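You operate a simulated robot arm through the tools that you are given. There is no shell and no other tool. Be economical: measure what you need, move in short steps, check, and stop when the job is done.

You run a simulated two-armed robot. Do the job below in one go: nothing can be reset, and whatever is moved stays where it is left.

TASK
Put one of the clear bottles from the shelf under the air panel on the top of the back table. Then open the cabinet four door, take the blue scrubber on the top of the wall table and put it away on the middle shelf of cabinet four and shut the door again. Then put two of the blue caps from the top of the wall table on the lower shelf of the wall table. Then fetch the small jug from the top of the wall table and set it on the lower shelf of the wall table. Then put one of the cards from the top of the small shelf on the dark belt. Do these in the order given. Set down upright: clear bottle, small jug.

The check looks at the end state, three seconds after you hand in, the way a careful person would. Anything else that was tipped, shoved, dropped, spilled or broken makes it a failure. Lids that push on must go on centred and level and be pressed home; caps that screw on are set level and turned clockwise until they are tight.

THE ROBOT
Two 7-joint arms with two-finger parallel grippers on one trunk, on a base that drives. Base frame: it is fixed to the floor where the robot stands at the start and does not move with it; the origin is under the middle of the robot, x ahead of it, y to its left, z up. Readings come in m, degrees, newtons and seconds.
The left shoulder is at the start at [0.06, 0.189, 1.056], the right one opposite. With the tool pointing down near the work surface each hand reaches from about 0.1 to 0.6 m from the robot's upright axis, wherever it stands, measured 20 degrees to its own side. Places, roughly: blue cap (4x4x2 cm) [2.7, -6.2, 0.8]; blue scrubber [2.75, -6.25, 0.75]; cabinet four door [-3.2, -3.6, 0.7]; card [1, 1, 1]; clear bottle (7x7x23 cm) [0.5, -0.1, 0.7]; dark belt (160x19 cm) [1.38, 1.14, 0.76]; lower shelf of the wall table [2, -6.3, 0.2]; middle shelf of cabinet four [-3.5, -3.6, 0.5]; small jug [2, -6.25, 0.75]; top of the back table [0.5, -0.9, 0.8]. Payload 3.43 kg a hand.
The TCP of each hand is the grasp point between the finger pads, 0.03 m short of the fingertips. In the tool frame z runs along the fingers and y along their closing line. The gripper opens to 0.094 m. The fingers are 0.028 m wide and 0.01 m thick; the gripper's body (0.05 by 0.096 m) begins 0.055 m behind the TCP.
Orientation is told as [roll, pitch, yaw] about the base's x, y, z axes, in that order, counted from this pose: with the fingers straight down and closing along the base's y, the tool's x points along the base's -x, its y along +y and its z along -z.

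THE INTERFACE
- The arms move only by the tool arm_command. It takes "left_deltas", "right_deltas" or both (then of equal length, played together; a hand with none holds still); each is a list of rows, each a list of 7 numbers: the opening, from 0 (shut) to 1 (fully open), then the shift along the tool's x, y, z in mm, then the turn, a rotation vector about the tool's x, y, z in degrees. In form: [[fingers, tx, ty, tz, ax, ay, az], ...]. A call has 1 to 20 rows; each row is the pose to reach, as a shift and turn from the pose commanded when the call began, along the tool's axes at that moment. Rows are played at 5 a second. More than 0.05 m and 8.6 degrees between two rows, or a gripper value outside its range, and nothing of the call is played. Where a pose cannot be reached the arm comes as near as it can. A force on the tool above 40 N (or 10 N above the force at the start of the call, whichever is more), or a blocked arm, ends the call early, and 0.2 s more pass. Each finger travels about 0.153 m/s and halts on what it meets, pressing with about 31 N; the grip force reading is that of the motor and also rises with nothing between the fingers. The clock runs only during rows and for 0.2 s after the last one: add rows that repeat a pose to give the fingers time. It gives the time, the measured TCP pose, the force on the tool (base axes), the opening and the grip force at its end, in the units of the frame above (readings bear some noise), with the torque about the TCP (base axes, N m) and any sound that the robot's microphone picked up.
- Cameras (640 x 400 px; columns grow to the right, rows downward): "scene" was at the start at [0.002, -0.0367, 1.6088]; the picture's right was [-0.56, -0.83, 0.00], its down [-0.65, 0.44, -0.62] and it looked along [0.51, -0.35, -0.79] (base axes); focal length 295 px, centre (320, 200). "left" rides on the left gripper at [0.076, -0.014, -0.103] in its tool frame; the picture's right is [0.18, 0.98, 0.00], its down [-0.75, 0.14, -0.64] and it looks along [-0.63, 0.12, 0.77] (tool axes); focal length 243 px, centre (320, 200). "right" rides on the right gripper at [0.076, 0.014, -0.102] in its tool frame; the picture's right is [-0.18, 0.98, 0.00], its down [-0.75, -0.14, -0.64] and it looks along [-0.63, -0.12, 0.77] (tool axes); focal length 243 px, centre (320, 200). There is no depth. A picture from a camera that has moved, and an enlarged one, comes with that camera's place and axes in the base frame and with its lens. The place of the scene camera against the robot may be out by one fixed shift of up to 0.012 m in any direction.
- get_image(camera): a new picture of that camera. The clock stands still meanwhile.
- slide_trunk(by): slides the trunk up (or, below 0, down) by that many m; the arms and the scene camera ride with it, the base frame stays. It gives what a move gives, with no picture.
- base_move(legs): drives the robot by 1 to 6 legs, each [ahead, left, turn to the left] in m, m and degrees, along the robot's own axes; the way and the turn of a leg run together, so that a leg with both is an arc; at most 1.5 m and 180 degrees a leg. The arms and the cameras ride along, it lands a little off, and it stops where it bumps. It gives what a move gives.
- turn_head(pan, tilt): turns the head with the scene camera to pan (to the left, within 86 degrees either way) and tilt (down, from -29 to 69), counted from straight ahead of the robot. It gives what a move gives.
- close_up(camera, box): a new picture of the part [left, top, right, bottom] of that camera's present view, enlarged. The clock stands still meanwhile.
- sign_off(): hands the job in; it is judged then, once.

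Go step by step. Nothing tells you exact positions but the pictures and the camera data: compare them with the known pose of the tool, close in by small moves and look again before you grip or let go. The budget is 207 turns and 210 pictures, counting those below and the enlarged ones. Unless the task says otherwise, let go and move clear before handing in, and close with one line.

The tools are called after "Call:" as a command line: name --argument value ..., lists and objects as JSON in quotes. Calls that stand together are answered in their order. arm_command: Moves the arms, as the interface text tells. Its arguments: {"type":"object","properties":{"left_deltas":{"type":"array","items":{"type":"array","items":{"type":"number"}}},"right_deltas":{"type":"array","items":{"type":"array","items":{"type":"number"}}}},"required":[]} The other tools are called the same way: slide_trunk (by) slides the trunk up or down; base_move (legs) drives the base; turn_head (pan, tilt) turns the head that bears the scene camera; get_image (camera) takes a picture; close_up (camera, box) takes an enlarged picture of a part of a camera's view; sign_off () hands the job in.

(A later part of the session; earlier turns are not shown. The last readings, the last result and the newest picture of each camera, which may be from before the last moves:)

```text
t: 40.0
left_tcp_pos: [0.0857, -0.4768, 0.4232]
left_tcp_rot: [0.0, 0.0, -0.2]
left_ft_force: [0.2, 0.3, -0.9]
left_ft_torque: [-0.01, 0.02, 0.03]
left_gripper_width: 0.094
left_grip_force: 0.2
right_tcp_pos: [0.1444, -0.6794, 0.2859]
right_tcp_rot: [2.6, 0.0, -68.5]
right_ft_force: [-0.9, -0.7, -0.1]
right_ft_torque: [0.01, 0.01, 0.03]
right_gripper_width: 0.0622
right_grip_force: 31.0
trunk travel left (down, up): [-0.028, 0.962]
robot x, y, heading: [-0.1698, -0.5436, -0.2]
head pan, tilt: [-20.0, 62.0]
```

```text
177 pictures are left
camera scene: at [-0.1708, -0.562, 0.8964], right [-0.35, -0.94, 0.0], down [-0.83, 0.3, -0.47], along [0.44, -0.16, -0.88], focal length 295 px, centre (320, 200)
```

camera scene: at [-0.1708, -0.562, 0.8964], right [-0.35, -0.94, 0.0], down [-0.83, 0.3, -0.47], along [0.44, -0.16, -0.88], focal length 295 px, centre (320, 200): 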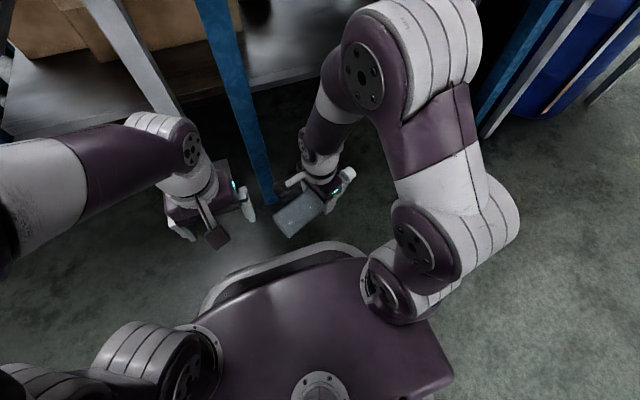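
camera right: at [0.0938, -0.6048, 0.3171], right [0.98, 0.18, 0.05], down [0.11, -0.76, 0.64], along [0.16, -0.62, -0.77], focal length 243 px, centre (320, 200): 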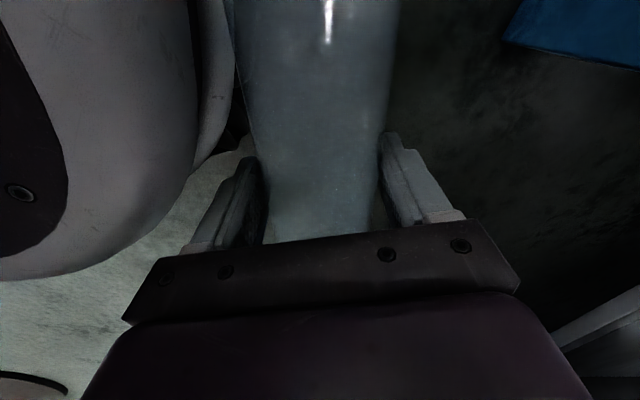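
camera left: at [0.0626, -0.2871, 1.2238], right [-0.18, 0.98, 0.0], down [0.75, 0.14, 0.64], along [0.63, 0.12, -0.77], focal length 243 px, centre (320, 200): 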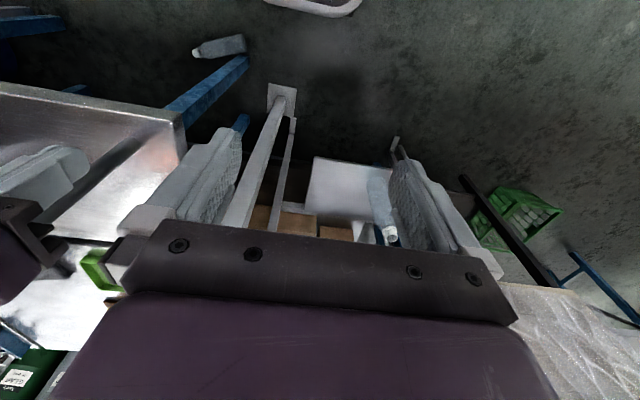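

The elbow is close to the table's front edge line, so I'll back the base off 0.3 m before raising the trunk.

Call:
base_move --legs '[[-0.3, 0, 0]]'

Call:
slide_trunk --by 0.65

Call:
turn_head --pan -20 --tilt 50

Call:
get_image --camera "scene"

```text
t: 42.0
left_tcp_pos: [-0.2081, -0.4758, 0.4222]
left_tcp_rot: [0.0, 0.0, -0.3]
left_ft_force: [1.5, 0.7, -0.4]
left_ft_torque: [-0.02, 0.0, 0.01]
left_gripper_width: 0.094
left_grip_force: 0.0
right_tcp_pos: [-0.1511, -0.6771, 0.2861]
right_tcp_rot: [2.6, 0.1, -68.5]
right_ft_force: [-0.1, -0.9, -0.4]
right_ft_torque: [0.0, 0.0, 0.01]
right_gripper_width: 0.0622
right_grip_force: 31.1
trunk travel left (down, up): [-0.028, 0.962]
robot x, y, heading: [-0.4679, -0.5444, -0.3]
head pan, tilt: [-20.0, 62.0]
```

```text
refused: 0.65 is not a number from -0.4 to 0.4
```

```text
t: 42.8
left_tcp_pos: [-0.2085, -0.4752, 0.4227]
left_tcp_rot: [0.0, 0.1, -0.3]
left_ft_force: [-1.0, -0.3, -1.0]
left_ft_torque: [0.0, 0.02, 0.0]
left_gripper_width: 0.0939
left_grip_force: 0.2
right_tcp_pos: [-0.1507, -0.6775, 0.2854]
right_tcp_rot: [2.7, -0.1, -68.7]
right_ft_force: [-0.2, -0.1, 0.5]
right_ft_torque: [-0.02, -0.01, 0.0]
right_gripper_width: 0.0622
right_grip_force: 30.4
trunk travel left (down, up): [-0.028, 0.962]
robot x, y, heading: [-0.4655, -0.5469, -0.3]
head pan, tilt: [-20.0, 50.0]
```

```text
176 pictures are left
camera scene: at [-0.4544, -0.5651, 0.9112], right [-0.35, -0.94, 0.0], down [-0.72, 0.27, -0.64], along [0.6, -0.22, -0.77], focal length 295 px, centre (320, 200)
```

scene: 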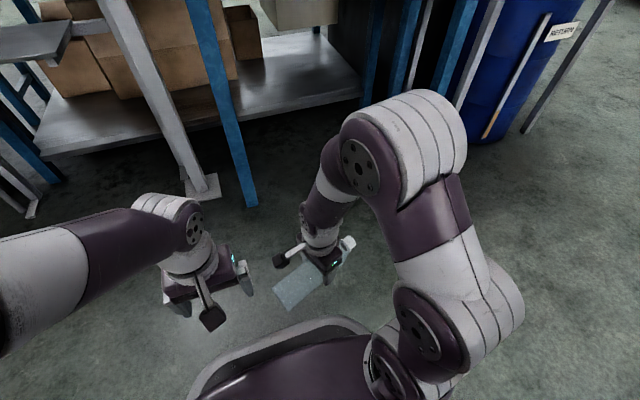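

Call:
slide_trunk --by 0.4

Call:
slide_trunk --by 0.3

Call:
arm_command --right_deltas '[[0, 0, 10, 0, 0, 0, -8], [0, 0, 20, 0, 0, 0, -16], [0, 0, 30, 0, 0, 0, -24], [0, 0, 40, 0, 0, 0, -32], [0, 0, 50, 0, 0, 0, -40], [0, 0, 60, 0, 0, 0, -48], [0, 0, 70, 0, 0, 0, -56], [0, 0, 80, 0, 0, 0, -63], [0, 0, 80, 0, 0, 0, -68.5], [0, 0, 80, 0, 0, 0, -68.5]]'

Call:
get_image --camera "scene"

Call:
get_image --camera "right"

```text
t: 46.6
left_tcp_pos: [-0.2078, -0.4756, 0.8231]
left_tcp_rot: [0.0, 0.0, -0.2]
left_ft_force: [0.4, 0.1, -0.1]
left_ft_torque: [-0.05, 0.01, 0.01]
left_gripper_width: 0.0941
left_grip_force: 0.0
right_tcp_pos: [-0.1507, -0.6775, 0.6851]
right_tcp_rot: [2.6, 0.0, -68.6]
right_ft_force: [0.3, 0.6, -0.6]
right_ft_torque: [0.01, 0.04, -0.04]
right_gripper_width: 0.0618
right_grip_force: 30.3
trunk travel left (down, up): [-0.428, 0.562]
robot x, y, heading: [-0.466, -0.5456, -0.4]
head pan, tilt: [-20.0, 50.0]
```

```text
t: 49.6
left_tcp_pos: [-0.2084, -0.475, 1.1237]
left_tcp_rot: [0.0, 0.0, -0.3]
left_ft_force: [0.4, 0.7, 0.3]
left_ft_torque: [-0.01, 0.0, 0.01]
left_gripper_width: 0.0941
left_grip_force: 0.1
right_tcp_pos: [-0.1507, -0.6788, 0.9857]
right_tcp_rot: [2.6, 0.0, -68.6]
right_ft_force: [0.4, -0.7, 0.4]
right_ft_torque: [0.0, -0.01, -0.02]
right_gripper_width: 0.0619
right_grip_force: 30.7
trunk travel left (down, up): [-0.728, 0.262]
robot x, y, heading: [-0.4651, -0.5438, -0.2]
head pan, tilt: [-20.0, 50.0]
```

```text
t: 51.8
left_tcp_pos: [-0.209, -0.4751, 1.1227]
left_tcp_rot: [0.0, 0.1, -0.4]
left_ft_force: [-0.9, -0.2, 0.4]
left_ft_torque: [0.02, -0.05, 0.02]
left_gripper_width: 0.0939
left_grip_force: 0.1
right_tcp_pos: [-0.0773, -0.6491, 0.9889]
right_tcp_rot: [1.0, -2.3, 0.1]
right_ft_force: [0.4, -0.9, -0.5]
right_ft_torque: [0.0, -0.01, -0.04]
right_gripper_width: 0.0621
right_grip_force: 31.4
trunk travel left (down, up): [-0.728, 0.262]
robot x, y, heading: [-0.4632, -0.5414, -0.5]
head pan, tilt: [-20.0, 50.0]
```

```text
175 pictures are left
camera scene: at [-0.4542, -0.5651, 1.6112], right [-0.35, -0.94, 0.0], down [-0.72, 0.27, -0.64], along [0.6, -0.22, -0.77], focal length 295 px, centre (320, 200)
```

scene: 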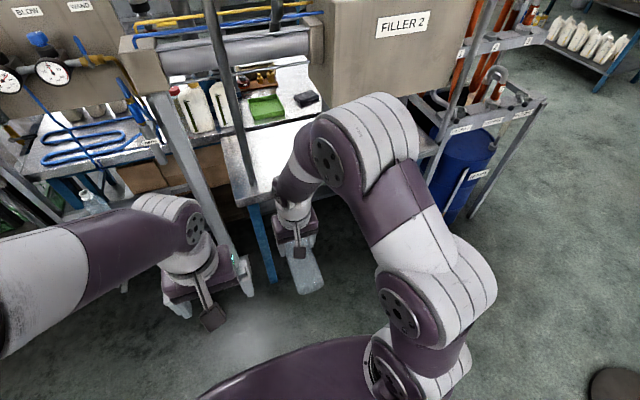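

```text
174 pictures are left
camera right: at [-0.1558, -0.6365, 1.0887], right [0.18, 0.98, 0.02], down [0.73, -0.15, 0.67], along [0.66, -0.11, -0.74], focal length 243 px, centre (320, 200)
```

right: 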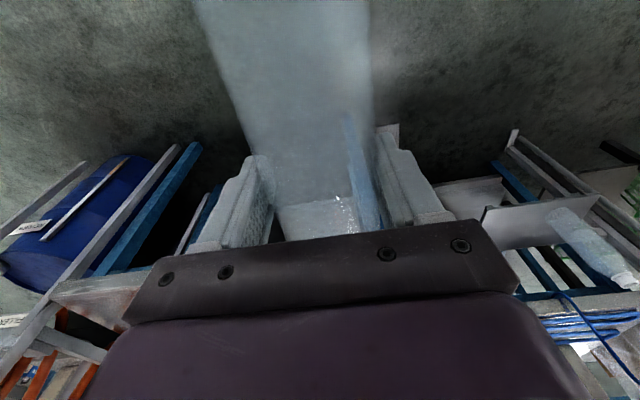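

Bottle held with its mouth pointing forward. I'll pitch the tool up so the fingers point forward and the mouth points up.

Call:
arm_command --right_deltas '[[0, -15, 0, -3, 0, -8, 0], [0, -30, 0, -6, 0, -16, 0], [0, -45, 0, -9, 0, -24, 0], [0, -60, 0, -12, 0, -32, 0], [0, -75, 0, -15, 0, -40, 0], [0, -90, 0, -18, 0, -48, 0], [0, -100, 0, -21, 0, -56, 0], [0, -110, 0, -24, 0, -64, 0], [0, -120, 0, -27, 0, -72, 0], [0, -120, 0, -30, 0, -80, 0], [0, -120, 0, -30, 0, -87.7, 0], [0, -120, 0, -30, 0, -87.7, 0]]'

Call:
get_image --camera "scene"

Call:
get_image --camera "right"

```text
t: 54.4
left_tcp_pos: [-0.2077, -0.4743, 1.1219]
left_tcp_rot: [0.0, 0.1, -0.4]
left_ft_force: [0.6, -0.3, 0.0]
left_ft_torque: [0.01, 0.0, 0.01]
left_gripper_width: 0.0944
left_grip_force: 0.1
right_tcp_pos: [0.1076, -0.6496, 1.0925]
right_tcp_rot: [74.6, -89.0, -74.6]
right_ft_force: [-0.3, 0.0, -0.5]
right_ft_torque: [0.02, 0.0, 0.0]
right_gripper_width: 0.0618
right_grip_force: 30.6
right hand out of reach, approached as far as the arm can: row 4, 5, 10, 11, 12
trunk travel left (down, up): [-0.728, 0.262]
robot x, y, heading: [-0.4661, -0.5434, -0.5]
head pan, tilt: [-20.0, 50.0]
```

```text
173 pictures are left
camera scene: at [-0.4548, -0.565, 1.6112], right [-0.35, -0.94, 0.0], down [-0.72, 0.27, -0.64], along [0.6, -0.22, -0.77], focal length 295 px, centre (320, 200)
```

scene: 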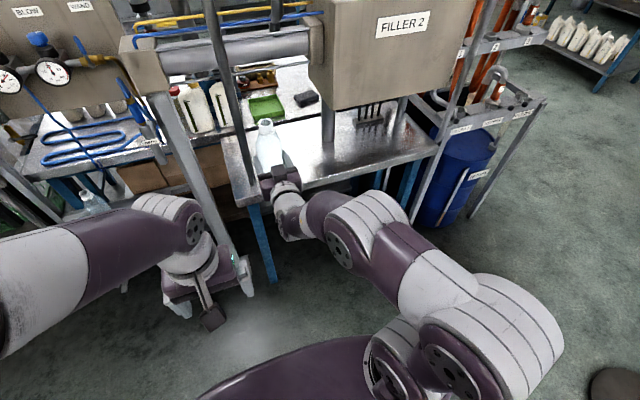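

```text
172 pictures are left
camera right: at [0.0054, -0.6341, 1.0174], right [0.0, 0.98, 0.2], down [-0.64, -0.15, 0.75], along [0.77, -0.13, 0.63], focal length 243 px, centre (320, 200)
```

right: 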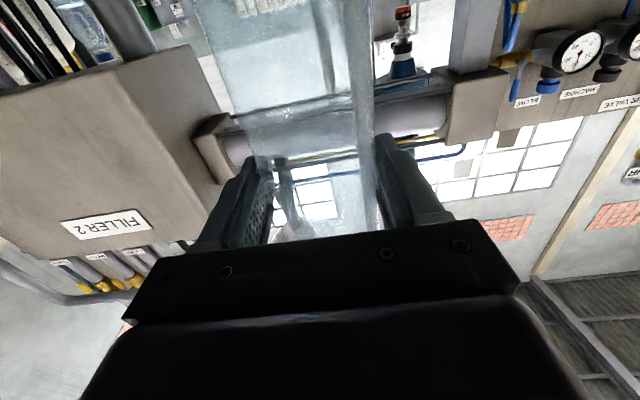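

The bottle is upright in the hand. I'll shift right 6 cm to clear the pole, then drive forward 0.24 m over the table.

Call:
base_move --legs '[[0, -0.06, 0], [0.24, 0, 0]]'

Call:
get_image --camera "scene"

Call:
get_image --camera "left"

```text
t: 56.7
left_tcp_pos: [0.0309, -0.5345, 1.1219]
left_tcp_rot: [0.1, 0.0, -0.2]
left_ft_force: [-0.8, -0.4, -0.9]
left_ft_torque: [-0.01, 0.0, 0.0]
left_gripper_width: 0.094
left_grip_force: 0.0
right_tcp_pos: [0.3471, -0.7066, 1.0924]
right_tcp_rot: [68.9, -89.1, -68.7]
right_ft_force: [-0.6, 0.2, -0.4]
right_ft_torque: [0.0, 0.05, 0.01]
right_gripper_width: 0.0617
right_grip_force: 31.1
trunk travel left (down, up): [-0.728, 0.262]
robot x, y, heading: [-0.2297, -0.605, -0.1]
head pan, tilt: [-20.0, 50.0]
```

```text
171 pictures are left
camera scene: at [-0.215, -0.6251, 1.6112], right [-0.34, -0.94, 0.0], down [-0.72, 0.26, -0.64], along [0.6, -0.22, -0.77], focal length 295 px, centre (320, 200)
```

scene: 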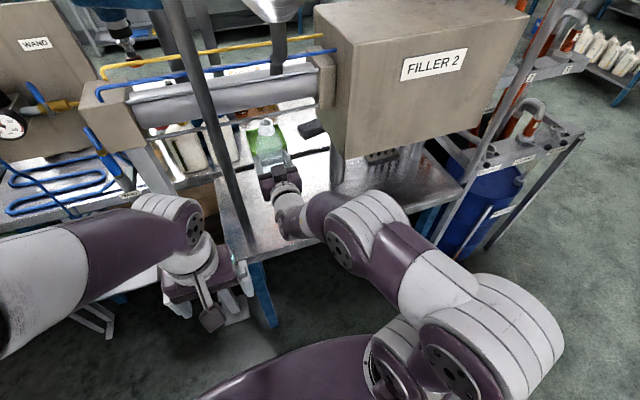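

```text
170 pictures are left
camera left: at [-0.0456, -0.5477, 1.2241], right [-0.18, 0.98, 0.0], down [0.75, 0.14, 0.64], along [0.63, 0.12, -0.77], focal length 243 px, centre (320, 200)
```

left: 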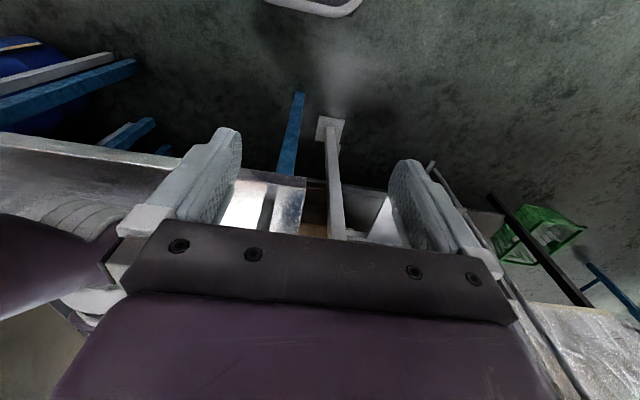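

Positioned over a clear spot. I'll lower the trunk 0.13 m, check, then finish with the arm watching the force.

Call:
slide_trunk --by -0.13

Call:
get_image --camera "scene"

Call:
get_image --camera "left"

```text
t: 58.3
left_tcp_pos: [0.0304, -0.5351, 0.993]
left_tcp_rot: [0.1, 0.0, -0.2]
left_ft_force: [0.1, -1.1, 0.0]
left_ft_torque: [0.03, 0.0, 0.0]
left_gripper_width: 0.0939
left_grip_force: 0.0
right_tcp_pos: [0.3469, -0.7073, 0.9617]
right_tcp_rot: [69.2, -89.0, -69.2]
right_ft_force: [-0.1, -0.5, 0.2]
right_ft_torque: [0.01, -0.02, 0.0]
right_gripper_width: 0.0622
right_grip_force: 31.0
trunk travel left (down, up): [-0.598, 0.392]
robot x, y, heading: [-0.2282, -0.6028, -0.3]
head pan, tilt: [-20.0, 50.0]
```

```text
169 pictures are left
camera scene: at [-0.2149, -0.6254, 1.4813], right [-0.34, -0.94, 0.0], down [-0.72, 0.26, -0.64], along [0.6, -0.22, -0.77], focal length 295 px, centre (320, 200)
```

scene: 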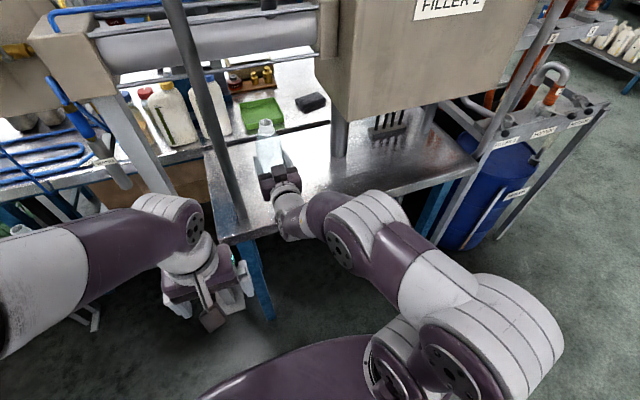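

```text
168 pictures are left
camera left: at [-0.0456, -0.5478, 1.0942], right [-0.18, 0.98, 0.0], down [0.75, 0.14, 0.64], along [0.63, 0.12, -0.77], focal length 243 px, centre (320, 200)
```

left: 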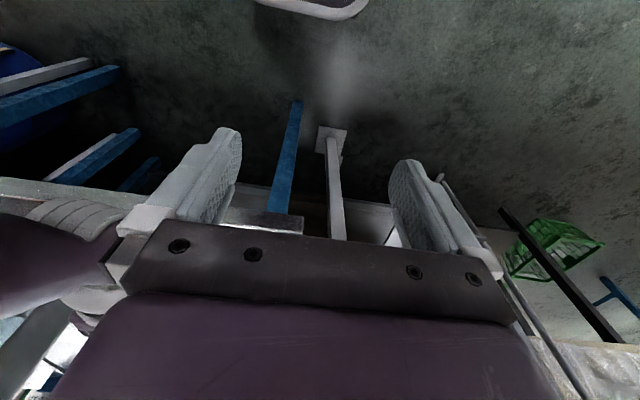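

Descending with the arm in small steps (tool x is down here).

Call:
arm_command --right_deltas '[[0, 8, 0, 0, 0, 0, 0], [0, 16, 0, 0, 0, 0, 0], [0, 24, 0, 0, 0, 0, 0], [0, 32, 0, 0, 0, 0, 0], [0, 32, 0, 0, 0, 0, 0]]'

Call:
close_up --camera "scene" --box '[200, 80, 360, 260]'

```text
t: 59.5
left_tcp_pos: [0.0305, -0.5337, 0.9939]
left_tcp_rot: [0.0, 0.1, -0.2]
left_ft_force: [0.3, 0.8, 1.2]
left_ft_torque: [-0.01, -0.02, 0.03]
left_gripper_width: 0.0939
left_grip_force: 0.1
right_tcp_pos: [0.3612, -0.7084, 0.941]
right_tcp_rot: [53.7, -88.8, -53.5]
right_ft_force: [-0.1, -0.2, 0.2]
right_ft_torque: [0.02, -0.01, 0.0]
right_gripper_width: 0.0621
right_grip_force: 30.7
right hand out of reach, approached as far as the arm can: row 2, 3, 4, 5
trunk travel left (down, up): [-0.598, 0.392]
robot x, y, heading: [-0.2275, -0.6032, -0.2]
head pan, tilt: [-20.0, 50.0]
```

```text
2.22 times, centred on (280, 170) of scene
camera zoom: at [-0.2151, -0.6254, 1.4812], right [-0.34, -0.94, 0.0], down [-0.72, 0.26, -0.64], along [0.6, -0.22, -0.77], focal length 656 px, centre (409, 267)
```

zoom: 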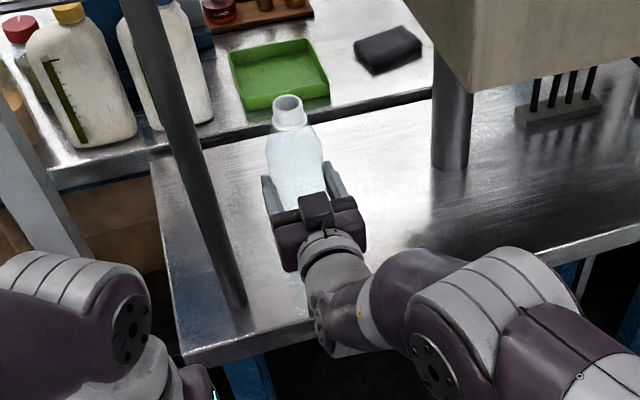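

Call:
slide_trunk --by -0.015

Call:
slide_trunk --by -0.01

Call:
close_up --camera "scene" --box '[200, 80, 360, 260]'

```text
t: 60.1
left_tcp_pos: [0.03, -0.5339, 0.9779]
left_tcp_rot: [0.1, 0.0, -0.2]
left_ft_force: [-0.5, 0.5, 0.0]
left_ft_torque: [0.01, -0.03, 0.02]
left_gripper_width: 0.0941
left_grip_force: 0.1
right_tcp_pos: [0.3613, -0.7085, 0.9269]
right_tcp_rot: [53.4, -88.9, -53.2]
right_ft_force: [-0.3, -0.6, 0.0]
right_ft_torque: [0.0, 0.03, -0.01]
right_gripper_width: 0.0619
right_grip_force: 31.1
trunk travel left (down, up): [-0.583, 0.407]
robot x, y, heading: [-0.2284, -0.6019, -0.2]
head pan, tilt: [-20.0, 50.0]
```

```text
t: 60.7
left_tcp_pos: [0.03, -0.5338, 0.967]
left_tcp_rot: [0.0, 0.1, -0.3]
left_ft_force: [-0.5, -0.1, -0.1]
left_ft_torque: [0.0, 0.01, 0.0]
left_gripper_width: 0.094
left_grip_force: 0.1
right_tcp_pos: [0.3617, -0.7069, 0.9153]
right_tcp_rot: [53.3, -88.8, -53.1]
right_ft_force: [0.1, 0.6, -0.9]
right_ft_torque: [0.01, 0.0, 0.03]
right_gripper_width: 0.0619
right_grip_force: 31.4
trunk travel left (down, up): [-0.573, 0.417]
robot x, y, heading: [-0.2285, -0.6048, -0.1]
head pan, tilt: [-20.0, 50.0]
```

```text
2.22 times, centred on (280, 170) of scene
camera zoom: at [-0.2151, -0.6254, 1.4562], right [-0.34, -0.94, 0.0], down [-0.72, 0.26, -0.64], along [0.6, -0.22, -0.77], focal length 656 px, centre (409, 267)
```

zoom: 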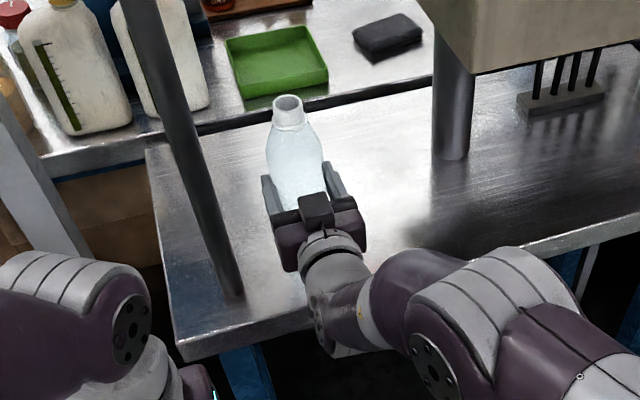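

Call:
slide_trunk --by -0.008

Call:
slide_trunk --by -0.006

```text
t: 61.3
left_tcp_pos: [0.029, -0.5351, 0.9611]
left_tcp_rot: [0.0, -0.1, -0.2]
left_ft_force: [0.2, 0.6, -0.2]
left_ft_torque: [-0.02, 0.0, 0.02]
left_gripper_width: 0.0942
left_grip_force: 0.1
right_tcp_pos: [0.3618, -0.7074, 0.9137]
right_tcp_rot: [89.7, -89.1, -89.7]
right_ft_force: [4.4, 0.3, 22.4]
right_ft_torque: [-0.24, -0.29, 0.05]
right_gripper_width: 0.0621
right_grip_force: 31.6
trunk travel left (down, up): [-0.565, 0.425]
robot x, y, heading: [-0.226, -0.6011, -0.2]
head pan, tilt: [-20.0, 50.0]
```

```text
t: 61.8
left_tcp_pos: [0.0278, -0.5343, 0.954]
left_tcp_rot: [0.0, -0.1, -0.2]
left_ft_force: [-0.6, 0.7, 0.2]
left_ft_torque: [-0.01, 0.01, 0.0]
left_gripper_width: 0.0939
left_grip_force: 0.1
right_tcp_pos: [0.3604, -0.7055, 0.9045]
right_tcp_rot: [63.5, -89.0, -63.2]
right_ft_force: [5.2, 0.9, 22.8]
right_ft_torque: [-0.19, -0.49, 0.07]
right_gripper_width: 0.0622
right_grip_force: 31.1
trunk travel left (down, up): [-0.559, 0.431]
robot x, y, heading: [-0.227, -0.6042, -0.4]
head pan, tilt: [-20.0, 50.0]
```

The bottle is touching the table (about 22 N up). I'll ease off slightly and open.

Call:
slide_trunk --by 0.004

Call:
arm_command --right_deltas '[[0.2, 0, 0, 0, 0, 0, 0], [0.5, 0, 0, 0, 0, 0, 0], [1, 0, 0, 0, 0, 0, 0], [1, 0, 0, 0, 0, 0, 0], [1, 0, 0, 0, 0, 0, 0], [1, 0, 0, 0, 0, 0, 0]]'

Call:
get_image --camera "right"

Call:
close_up --camera "scene" --box '[200, 80, 360, 260]'

```text
t: 62.4
left_tcp_pos: [0.0298, -0.5343, 0.958]
left_tcp_rot: [0.0, -0.1, -0.2]
left_ft_force: [-0.7, -0.4, -0.3]
left_ft_torque: [-0.01, -0.01, 0.02]
left_gripper_width: 0.0939
left_grip_force: 0.1
right_tcp_pos: [0.3604, -0.7075, 0.9042]
right_tcp_rot: [42.4, -88.7, -42.3]
right_ft_force: [-0.3, 2.6, 8.1]
right_ft_torque: [0.04, -0.07, 0.01]
right_gripper_width: 0.062
right_grip_force: 31.3
trunk travel left (down, up): [-0.563, 0.427]
robot x, y, heading: [-0.2262, -0.6032, -0.1]
head pan, tilt: [-20.0, 50.0]
```

```text
t: 63.8
left_tcp_pos: [0.0307, -0.5344, 0.9591]
left_tcp_rot: [0.0, 0.0, 0.0]
left_ft_force: [-0.2, 0.0, -0.3]
left_ft_torque: [-0.01, 0.01, -0.01]
left_gripper_width: 0.094
left_grip_force: 0.2
right_tcp_pos: [0.3614, -0.7087, 0.9071]
right_tcp_rot: [52.8, -88.8, -52.5]
right_ft_force: [0.3, 0.0, 0.1]
right_ft_torque: [0.02, 0.0, -0.02]
right_gripper_width: 0.0943
right_grip_force: 0.1
trunk travel left (down, up): [-0.563, 0.427]
robot x, y, heading: [-0.2239, -0.6065, 0.1]
head pan, tilt: [-20.0, 50.0]
```

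```text
165 pictures are left
camera right: at [0.2591, -0.6932, 0.8322], right [0.0, 0.98, 0.2], down [-0.63, -0.16, 0.76], along [0.77, -0.13, 0.62], focal length 243 px, centre (320, 200)
```

right: 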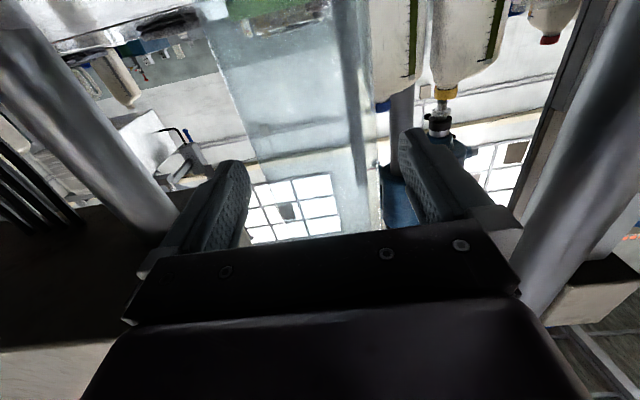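

```text
2.22 times, centred on (280, 170) of scene
camera zoom: at [-0.2149, -0.6254, 1.4462], right [-0.34, -0.94, 0.0], down [-0.72, 0.26, -0.64], along [0.6, -0.22, -0.77], focal length 656 px, centre (409, 267)
```

zoom: 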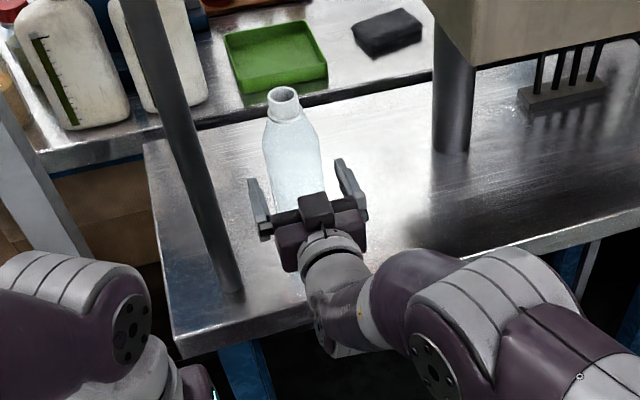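

The bottle stands on its own. Backing the base straight off.

Call:
base_move --legs '[[-0.3, 0, 0]]'

Call:
get_image --camera "scene"

```text
t: 65.8
left_tcp_pos: [-0.2637, -0.5344, 0.9596]
left_tcp_rot: [0.1, -0.1, 0.0]
left_ft_force: [0.5, 1.0, -0.4]
left_ft_torque: [0.03, -0.04, 0.01]
left_gripper_width: 0.0941
left_grip_force: 0.0
right_tcp_pos: [0.0678, -0.7073, 0.9065]
right_tcp_rot: [55.0, -88.9, -54.6]
right_ft_force: [0.3, -0.4, -0.7]
right_ft_torque: [-0.02, 0.0, 0.0]
right_gripper_width: 0.0938
right_grip_force: 0.2
trunk travel left (down, up): [-0.563, 0.427]
robot x, y, heading: [-0.5222, -0.6059, -0.1]
head pan, tilt: [-20.0, 50.0]
```

```text
163 pictures are left
camera scene: at [-0.5099, -0.6246, 1.4462], right [-0.34, -0.94, 0.0], down [-0.72, 0.26, -0.64], along [0.6, -0.22, -0.77], focal length 295 px, centre (320, 200)
```

scene: 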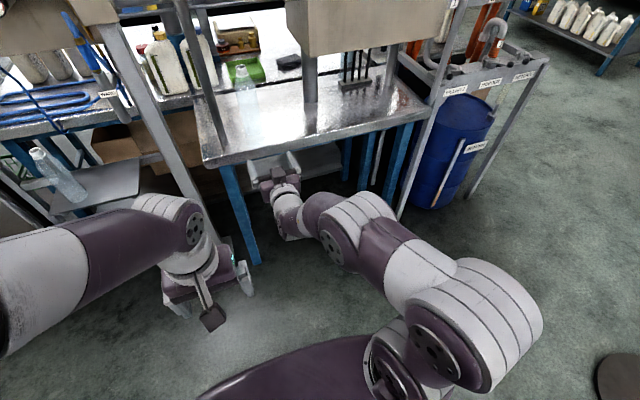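

Part 1 is done: the bottle stands on the back table. I'll fold the right arm back to tool-down near the body for driving.

Call:
arm_command --right_deltas '[[1, -8, -8, -20, 0, 7.4, 0], [1, -16, -16, -40, 0, 14.8, 0], [1, -24, -24, -60, 0, 22.2, 0], [1, -32, -32, -80, 0, 29.6, 0], [1, -40, -40, -100, 0, 37, 0], [1, -48, -48, -120, 0, 44.4, 0], [1, -56, -56, -140, 0, 51.8, 0], [1, -64, -64, -160, 0, 59.2, 0], [1, -72, -72, -180, 0, 66.6, 0], [1, -80, -80, -200, 0, 74, 0], [1, -90, -90, -220, 0, 81.4, 0], [1, -100, -100, -240, 0, 89, 0], [1, -100, -100, -240, 0, 89, 0]]'

Call:
turn_head --pan -80 --tilt 15

Call:
get_image --camera "scene"

```text
t: 68.6
left_tcp_pos: [-0.263, -0.5337, 0.9588]
left_tcp_rot: [0.0, 0.0, -0.2]
left_ft_force: [0.6, 1.1, -0.1]
left_ft_torque: [-0.03, 0.02, 0.0]
left_gripper_width: 0.0942
left_grip_force: 0.1
right_tcp_pos: [-0.1751, -0.8081, 0.9784]
right_tcp_rot: [1.0, -0.3, 0.2]
right_ft_force: [-0.2, 0.2, -0.5]
right_ft_torque: [0.04, 0.02, -0.01]
right_gripper_width: 0.094
right_grip_force: 0.0
right hand out of reach, approached as far as the arm can: row 7, 8, 12, 13
trunk travel left (down, up): [-0.563, 0.427]
robot x, y, heading: [-0.5208, -0.6018, -0.2]
head pan, tilt: [-20.0, 50.0]
```

```text
t: 69.9
left_tcp_pos: [-0.2625, -0.5332, 0.9575]
left_tcp_rot: [0.0, 0.0, -0.1]
left_ft_force: [-0.1, 0.0, -0.1]
left_ft_torque: [0.01, 0.0, -0.01]
left_gripper_width: 0.094
left_grip_force: 0.0
right_tcp_pos: [-0.1745, -0.8078, 0.9783]
right_tcp_rot: [0.9, -0.2, 0.1]
right_ft_force: [-1.2, -0.3, -0.8]
right_ft_torque: [0.0, 0.0, 0.03]
right_gripper_width: 0.0939
right_grip_force: 0.1
trunk travel left (down, up): [-0.563, 0.427]
robot x, y, heading: [-0.5232, -0.6034, -0.3]
head pan, tilt: [-80.0, 15.0]
```

```text
162 pictures are left
camera scene: at [-0.5651, -0.6901, 1.4999], right [-0.99, -0.17, 0.0], down [-0.04, 0.26, -0.97], along [0.17, -0.95, -0.26], focal length 295 px, centre (320, 200)
```

scene: 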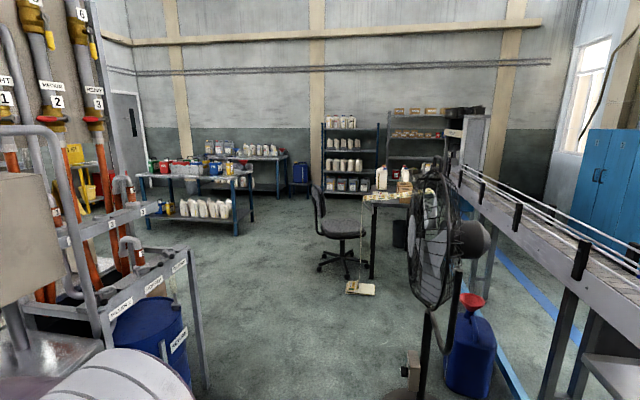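

The wall table is against the far wall around (2,-6.3). The blue cabinets are to the right, beyond a conveyor. I'll turn in place to the right and survey a route.

Call:
base_move --legs '[[-0.2, 0, 0], [0, 0, -120]]'

Call:
turn_head --pan 0 --tilt 15

Call:
get_image --camera "scene"

Call:
turn_head --pan -60 --tilt 15

Call:
get_image --camera "scene"

```text
t: 76.4
left_tcp_pos: [-0.7548, -0.879, 0.9564]
left_tcp_rot: [-1.4, -0.2, -116.4]
left_ft_force: [-0.3, -0.3, -0.9]
left_ft_torque: [0.02, 0.0, 0.0]
left_gripper_width: 0.0945
left_grip_force: 0.1
right_tcp_pos: [-1.0367, -0.8378, 0.9814]
right_tcp_rot: [-0.2, 0.0, -115.7]
right_ft_force: [0.5, -0.1, 0.2]
right_ft_torque: [0.01, -0.05, 0.01]
right_gripper_width: 0.0937
right_grip_force: 0.1
trunk travel left (down, up): [-0.563, 0.427]
robot x, y, heading: [-0.7233, -0.6084, -116.6]
head pan, tilt: [-80.0, 15.0]
```

```text
t: 78.0
left_tcp_pos: [-0.7573, -0.8778, 0.9574]
left_tcp_rot: [-1.1, -0.2, -116.3]
left_ft_force: [0.4, -0.2, -0.6]
left_ft_torque: [0.0, -0.03, 0.0]
left_gripper_width: 0.0941
left_grip_force: 0.1
right_tcp_pos: [-1.0369, -0.8367, 0.9825]
right_tcp_rot: [-0.1, -0.2, -115.1]
right_ft_force: [0.0, 0.6, -0.1]
right_ft_torque: [-0.02, -0.01, -0.01]
right_gripper_width: 0.0937
right_grip_force: 0.0
trunk travel left (down, up): [-0.563, 0.427]
robot x, y, heading: [-0.7244, -0.6126, -116.2]
head pan, tilt: [0.0, 15.0]
```

```text
161 pictures are left
camera scene: at [-0.7105, -0.6438, 1.4998], right [-0.9, 0.44, 0.02], down [0.1, 0.24, -0.97], along [-0.43, -0.86, -0.26], focal length 295 px, centre (320, 200)
```

scene: 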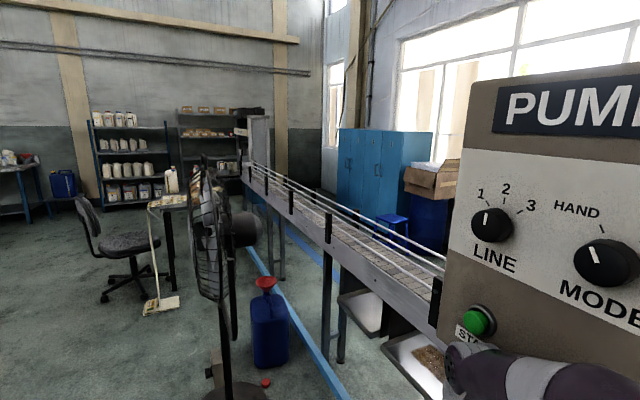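

```text
t: 79.3
left_tcp_pos: [-0.7564, -0.8774, 0.9568]
left_tcp_rot: [-1.1, -0.3, -116.3]
left_ft_force: [-0.6, -0.8, 0.6]
left_ft_torque: [0.0, -0.01, 0.0]
left_gripper_width: 0.094
left_grip_force: 0.0
right_tcp_pos: [-1.0367, -0.8365, 0.9818]
right_tcp_rot: [0.0, -0.1, -115.2]
right_ft_force: [0.3, -0.3, 0.2]
right_ft_torque: [0.0, -0.01, 0.0]
right_gripper_width: 0.0941
right_grip_force: 0.1
trunk travel left (down, up): [-0.563, 0.427]
robot x, y, heading: [-0.7227, -0.6123, -116.1]
head pan, tilt: [-60.0, 15.0]
```

```text
160 pictures are left
camera scene: at [-0.7622, -0.566, 1.5012], right [-0.06, 1.0, 0.01], down [0.24, 0.02, -0.97], along [-0.97, -0.06, -0.24], focal length 295 px, centre (320, 200)
```

scene: 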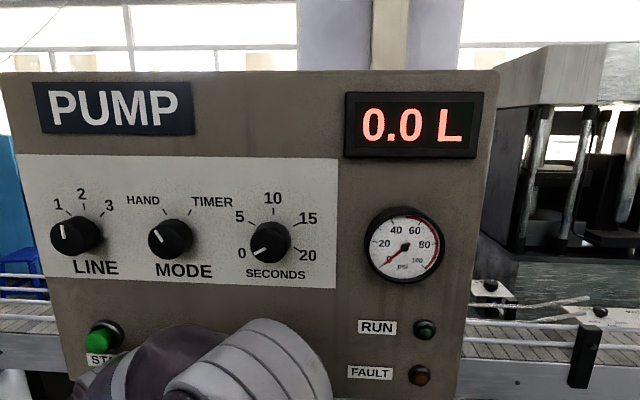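

The pump panel is very near my right elbow. I'll move sideways (left) away from it before anything else.

Call:
base_move --legs '[[0, 0.3, 0]]'

Call:
get_image --camera "scene"

```text
t: 79.9
left_tcp_pos: [-0.7562, -0.8758, 0.9584]
left_tcp_rot: [-0.9, -0.3, -116.1]
left_ft_force: [0.3, -0.1, 0.5]
left_ft_torque: [0.02, 0.02, 0.0]
left_gripper_width: 0.094
left_grip_force: 0.1
right_tcp_pos: [-1.036, -0.8372, 0.9819]
right_tcp_rot: [0.4, -0.3, -114.6]
right_ft_force: [-0.4, -1.0, 0.3]
right_ft_torque: [0.0, 0.02, 0.03]
right_gripper_width: 0.0937
right_grip_force: 0.0
trunk travel left (down, up): [-0.563, 0.427]
robot x, y, heading: [-0.7186, -0.6112, -116.2]
head pan, tilt: [-60.0, 15.0]
stopped in leg 1: the robot was blocked; the commanded pose is now the measured one
```

```text
159 pictures are left
camera scene: at [-0.7676, -0.5623, 1.501], right [-0.07, 1.0, 0.0], down [0.25, 0.02, -0.97], along [-0.97, -0.07, -0.25], focal length 295 px, centre (320, 200)
```

scene: 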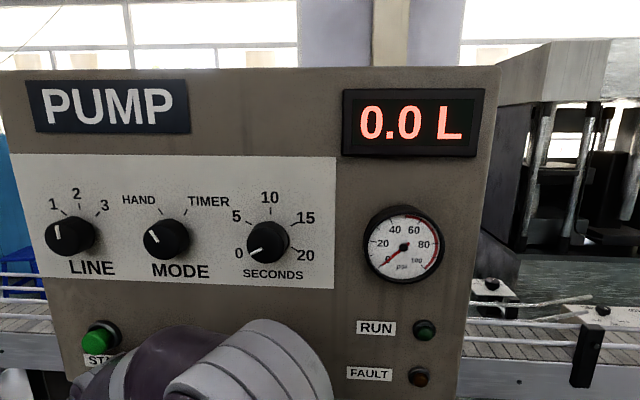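

Blocked. I'll look around low to see what touches.

Call:
turn_head --pan 75 --tilt 50

Call:
get_image --camera "scene"

Call:
turn_head --pan -60 --tilt 60

Call:
get_image --camera "scene"

Call:
turn_head --pan 0 --tilt 60

Call:
get_image --camera "scene"

```text
t: 82.1
left_tcp_pos: [-0.7567, -0.8769, 0.9574]
left_tcp_rot: [-0.9, -0.3, -116.3]
left_ft_force: [-0.5, -0.3, 0.9]
left_ft_torque: [-0.02, -0.02, 0.01]
left_gripper_width: 0.094
left_grip_force: 0.1
right_tcp_pos: [-1.0353, -0.8376, 0.9818]
right_tcp_rot: [0.2, -0.3, -114.7]
right_ft_force: [-0.6, -0.2, 0.2]
right_ft_torque: [-0.03, 0.03, 0.0]
right_gripper_width: 0.094
right_grip_force: 0.0
trunk travel left (down, up): [-0.563, 0.427]
robot x, y, heading: [-0.7203, -0.6115, -116.3]
head pan, tilt: [75.0, 50.0]
```

```text
158 pictures are left
camera scene: at [-0.6155, -0.6076, 1.4448], right [-0.66, -0.75, 0.01], down [-0.59, 0.51, -0.63], along [0.47, -0.42, -0.77], focal length 295 px, centre (320, 200)
```

scene: 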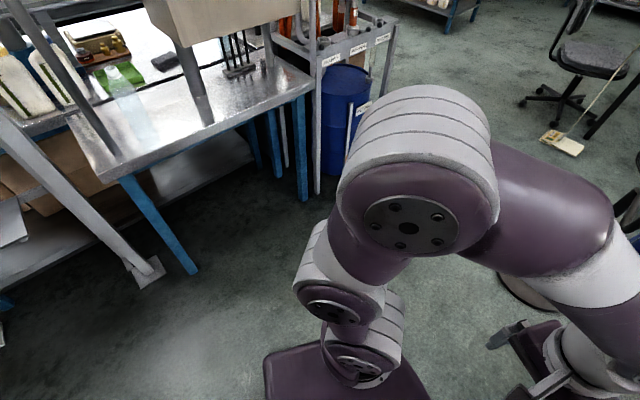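

```text
t: 84.3
left_tcp_pos: [-0.7579, -0.8755, 0.9575]
left_tcp_rot: [-0.9, -0.3, -116.1]
left_ft_force: [-0.6, -0.7, 0.4]
left_ft_torque: [0.0, -0.02, 0.03]
left_gripper_width: 0.0941
left_grip_force: 0.0
right_tcp_pos: [-1.0343, -0.8362, 0.9817]
right_tcp_rot: [0.2, -0.2, -114.7]
right_ft_force: [0.0, 0.4, -0.3]
right_ft_torque: [0.0, 0.03, 0.03]
right_gripper_width: 0.0941
right_grip_force: 0.1
trunk travel left (down, up): [-0.563, 0.427]
robot x, y, heading: [-0.7178, -0.6154, -116.2]
head pan, tilt: [-60.0, 60.0]
```

```text
157 pictures are left
camera scene: at [-0.7401, -0.5611, 1.4343], right [-0.07, 1.0, 0.0], down [0.86, 0.06, -0.51], along [-0.51, -0.03, -0.86], focal length 295 px, centre (320, 200)
```

scene: 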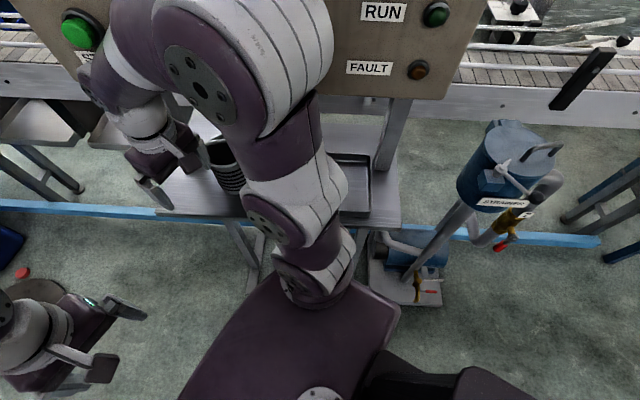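

```text
t: 85.6
left_tcp_pos: [-0.7571, -0.8763, 0.9587]
left_tcp_rot: [-0.9, -0.3, -116.2]
left_ft_force: [0.2, 0.7, -0.2]
left_ft_torque: [0.02, 0.0, 0.0]
left_gripper_width: 0.0942
left_grip_force: 0.1
right_tcp_pos: [-1.036, -0.8361, 0.9816]
right_tcp_rot: [0.1, -0.2, -114.7]
right_ft_force: [0.4, 0.5, 0.1]
right_ft_torque: [-0.01, 0.02, 0.03]
right_gripper_width: 0.094
right_grip_force: 0.0
trunk travel left (down, up): [-0.563, 0.427]
robot x, y, heading: [-0.7239, -0.6094, -116.3]
head pan, tilt: [0.0, 60.0]
```

```text
156 pictures are left
camera scene: at [-0.7031, -0.6163, 1.4335], right [-0.9, 0.44, 0.02], down [0.38, 0.78, -0.5], along [-0.23, -0.45, -0.86], focal length 295 px, centre (320, 200)
```

scene: 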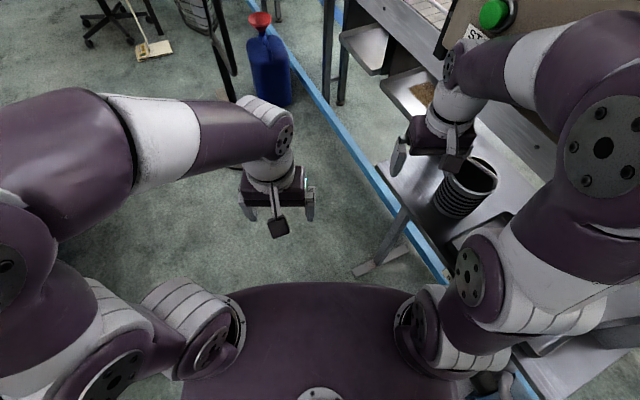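

The turn squeezed my right elbow against the pump panel. I'll undo some of the rotation.

Call:
base_move --legs '[[0, 0, 15]]'

```text
t: 86.8
left_tcp_pos: [-0.7011, -0.8779, 0.9583]
left_tcp_rot: [0.0, -0.1, -101.1]
left_ft_force: [0.0, -1.3, -0.1]
left_ft_torque: [-0.01, 0.02, -0.04]
left_gripper_width: 0.094
left_grip_force: 0.1
right_tcp_pos: [-0.9807, -0.912, 0.9778]
right_tcp_rot: [1.0, 0.0, -99.7]
right_ft_force: [-0.2, -0.6, 0.4]
right_ft_torque: [-0.03, -0.01, 0.03]
right_gripper_width: 0.094
right_grip_force: 0.0
trunk travel left (down, up): [-0.563, 0.427]
robot x, y, heading: [-0.7181, -0.6126, -100.8]
head pan, tilt: [0.0, 60.0]
```

Free again. Move left away from the panel and inspect it.

Call:
base_move --legs '[[0, 0.35, 0]]'

Call:
turn_head --pan -70 --tilt 35

Call:
get_image --camera "scene"

```text
t: 89.1
left_tcp_pos: [-0.3595, -0.9447, 0.956]
left_tcp_rot: [0.0, -0.1, -101.1]
left_ft_force: [0.5, 1.1, 0.2]
left_ft_torque: [0.0, 0.02, 0.01]
left_gripper_width: 0.0941
left_grip_force: 0.0
right_tcp_pos: [-0.6398, -0.9787, 0.9782]
right_tcp_rot: [1.1, 0.0, -99.8]
right_ft_force: [1.1, 0.1, 0.4]
right_ft_torque: [-0.01, 0.01, -0.02]
right_gripper_width: 0.0939
right_grip_force: 0.0
trunk travel left (down, up): [-0.563, 0.427]
robot x, y, heading: [-0.3773, -0.6788, -101.1]
head pan, tilt: [0.0, 60.0]
```

```text
t: 90.5
left_tcp_pos: [-0.3616, -0.9448, 0.9579]
left_tcp_rot: [-0.1, -0.1, -101.2]
left_ft_force: [0.1, 0.0, -0.3]
left_ft_torque: [-0.02, -0.03, -0.03]
left_gripper_width: 0.094
left_grip_force: 0.0
right_tcp_pos: [-0.6403, -0.9787, 0.9786]
right_tcp_rot: [0.9, 0.0, -99.8]
right_ft_force: [0.4, 0.0, 0.2]
right_ft_torque: [-0.03, 0.01, -0.01]
right_gripper_width: 0.0938
right_grip_force: 0.0
trunk travel left (down, up): [-0.563, 0.427]
robot x, y, heading: [-0.3796, -0.6795, -101.3]
head pan, tilt: [-70.0, 35.0]
```

```text
155 pictures are left
camera scene: at [-0.4555, -0.6281, 1.4679], right [-0.15, 0.99, 0.0], down [0.57, 0.09, -0.82], along [-0.81, -0.13, -0.57], focal length 295 px, centre (320, 200)
```

scene: 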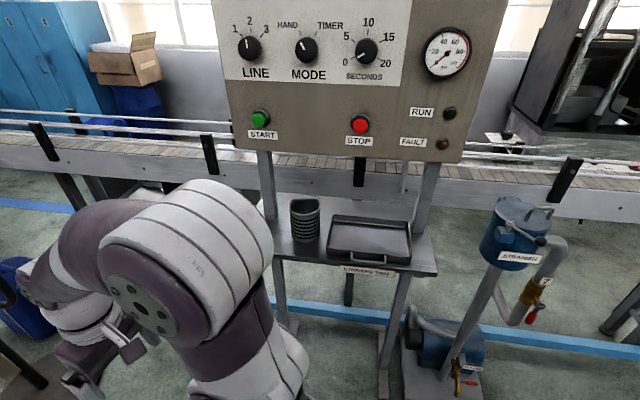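

The panel and tray look undisturbed. Now I'll look ahead to plan the route past the fan and cart.

Call:
turn_head --pan 0 --tilt 30

Call:
get_image --camera "scene"

Call:
turn_head --pan 45 --tilt 30

Call:
get_image --camera "scene"

```text
t: 91.9
left_tcp_pos: [-0.3594, -0.9451, 0.9571]
left_tcp_rot: [-0.1, 0.0, -101.3]
left_ft_force: [0.4, -0.2, -0.4]
left_ft_torque: [-0.04, 0.0, 0.0]
left_gripper_width: 0.0939
left_grip_force: 0.1
right_tcp_pos: [-0.6404, -0.9788, 0.9768]
right_tcp_rot: [0.9, 0.0, -99.8]
right_ft_force: [-0.4, -0.5, -0.9]
right_ft_torque: [0.0, -0.04, 0.01]
right_gripper_width: 0.094
right_grip_force: 0.1
trunk travel left (down, up): [-0.563, 0.427]
robot x, y, heading: [-0.382, -0.6771, -101.1]
head pan, tilt: [0.0, 30.0]
```

```text
154 pictures are left
camera scene: at [-0.3862, -0.7033, 1.4757], right [-0.98, 0.19, 0.0], down [0.1, 0.49, -0.87], along [-0.17, -0.85, -0.5], focal length 295 px, centre (320, 200)
```

scene: 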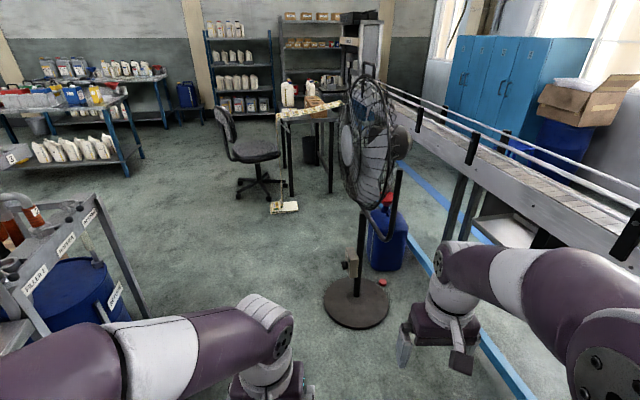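

```text
t: 93.0
left_tcp_pos: [-0.3598, -0.9454, 0.9576]
left_tcp_rot: [0.1, -0.1, -101.2]
left_ft_force: [0.3, -0.1, 0.1]
left_ft_torque: [-0.04, -0.01, -0.02]
left_gripper_width: 0.094
left_grip_force: 0.1
right_tcp_pos: [-0.6408, -0.9791, 0.9777]
right_tcp_rot: [1.0, 0.0, -99.9]
right_ft_force: [0.4, -0.6, -0.1]
right_ft_torque: [0.0, 0.02, 0.01]
right_gripper_width: 0.0941
right_grip_force: 0.1
trunk travel left (down, up): [-0.563, 0.427]
robot x, y, heading: [-0.3802, -0.6755, -101.4]
head pan, tilt: [45.0, 30.0]
```

```text
153 pictures are left
camera scene: at [-0.3183, -0.6897, 1.4757], right [-0.83, -0.56, 0.0], down [-0.28, 0.42, -0.87], along [0.48, -0.72, -0.5], focal length 295 px, centre (320, 200)
```

scene: 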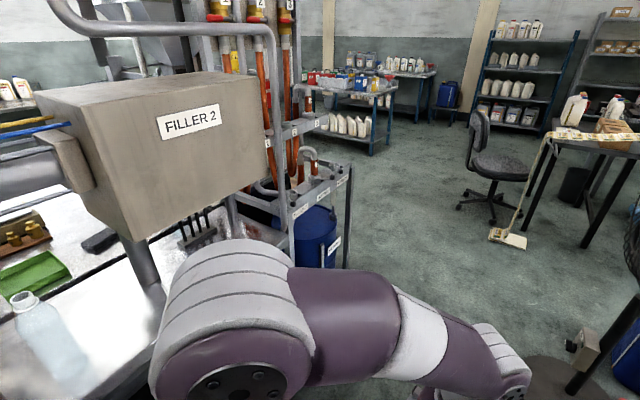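

The gap between fan and cart is about 1.06 m and my elbows flare wide. I'll extend both hands forward to narrow them and check.

Call:
arm_command --left_deltas '[[0.5, -40, 20, 0, 0, 0, 0], [0.3, -80, 40, 0, 0, 0, 0], [0.3, -120, 60, 0, 0, 0, 0], [0.3, -160, 80, 0, 0, 0, 0], [0.3, -200, 95, 0, 0, 0, 0], [0.3, -240, 110, 0, 0, 0, 0], [0.3, -240, 110, 0, 0, 0, 0]]' --right_deltas '[[0.5, -30, 0, 0, 0, 0, 0], [0.3, -60, 0, 0, 0, 0, 0], [0.3, -90, 0, 0, 0, 0, 0], [0.3, -120, 0, 0, 0, 0, 0], [0.3, -150, 0, 0, 0, 0, 0], [0.3, -180, 0, 0, 0, 0, 0], [0.3, -180, 0, 0, 0, 0, 0]]'

Call:
turn_head --pan 0 --tilt 50

Call:
get_image --camera "scene"

```text
t: 94.7
left_tcp_pos: [-0.2947, -1.1815, 0.9284]
left_tcp_rot: [0.0, 0.0, -101.2]
left_ft_force: [-0.1, 0.8, 0.6]
left_ft_torque: [-0.02, 0.03, -0.02]
left_gripper_width: 0.028
left_grip_force: 0.1
left hand out of reach, approached as far as the arm can: row 5, 6, 7
right_tcp_pos: [-0.6628, -1.1194, 0.9206]
right_tcp_rot: [1.1, -0.1, -99.7]
right_ft_force: [1.0, 0.1, 0.3]
right_ft_torque: [-0.04, 0.01, 0.02]
right_gripper_width: 0.028
right_grip_force: 0.2
right hand out of reach, approached as far as the arm can: row 1, 2, 3, 4, 5, 6, 7
trunk travel left (down, up): [-0.563, 0.427]
robot x, y, heading: [-0.3806, -0.6761, -101.3]
head pan, tilt: [45.0, 30.0]
```

```text
t: 95.8
left_tcp_pos: [-0.2952, -1.1818, 0.9286]
left_tcp_rot: [-0.1, -0.1, -101.1]
left_ft_force: [0.2, 0.3, 0.4]
left_ft_torque: [-0.03, -0.04, 0.01]
left_gripper_width: 0.0283
left_grip_force: 0.1
right_tcp_pos: [-0.6646, -1.1196, 0.9214]
right_tcp_rot: [1.0, 0.0, -99.8]
right_ft_force: [0.4, -0.3, 0.5]
right_ft_torque: [0.0, 0.0, -0.03]
right_gripper_width: 0.0281
right_grip_force: 0.1
trunk travel left (down, up): [-0.563, 0.427]
robot x, y, heading: [-0.3821, -0.6773, -101.4]
head pan, tilt: [0.0, 50.0]
```

```text
152 pictures are left
camera scene: at [-0.3834, -0.6903, 1.4462], right [-0.98, 0.19, 0.0], down [0.15, 0.75, -0.64], along [-0.12, -0.63, -0.77], focal length 295 px, centre (320, 200)
```

scene: 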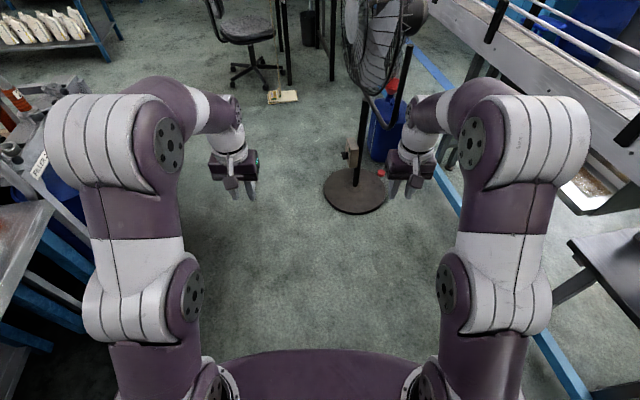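

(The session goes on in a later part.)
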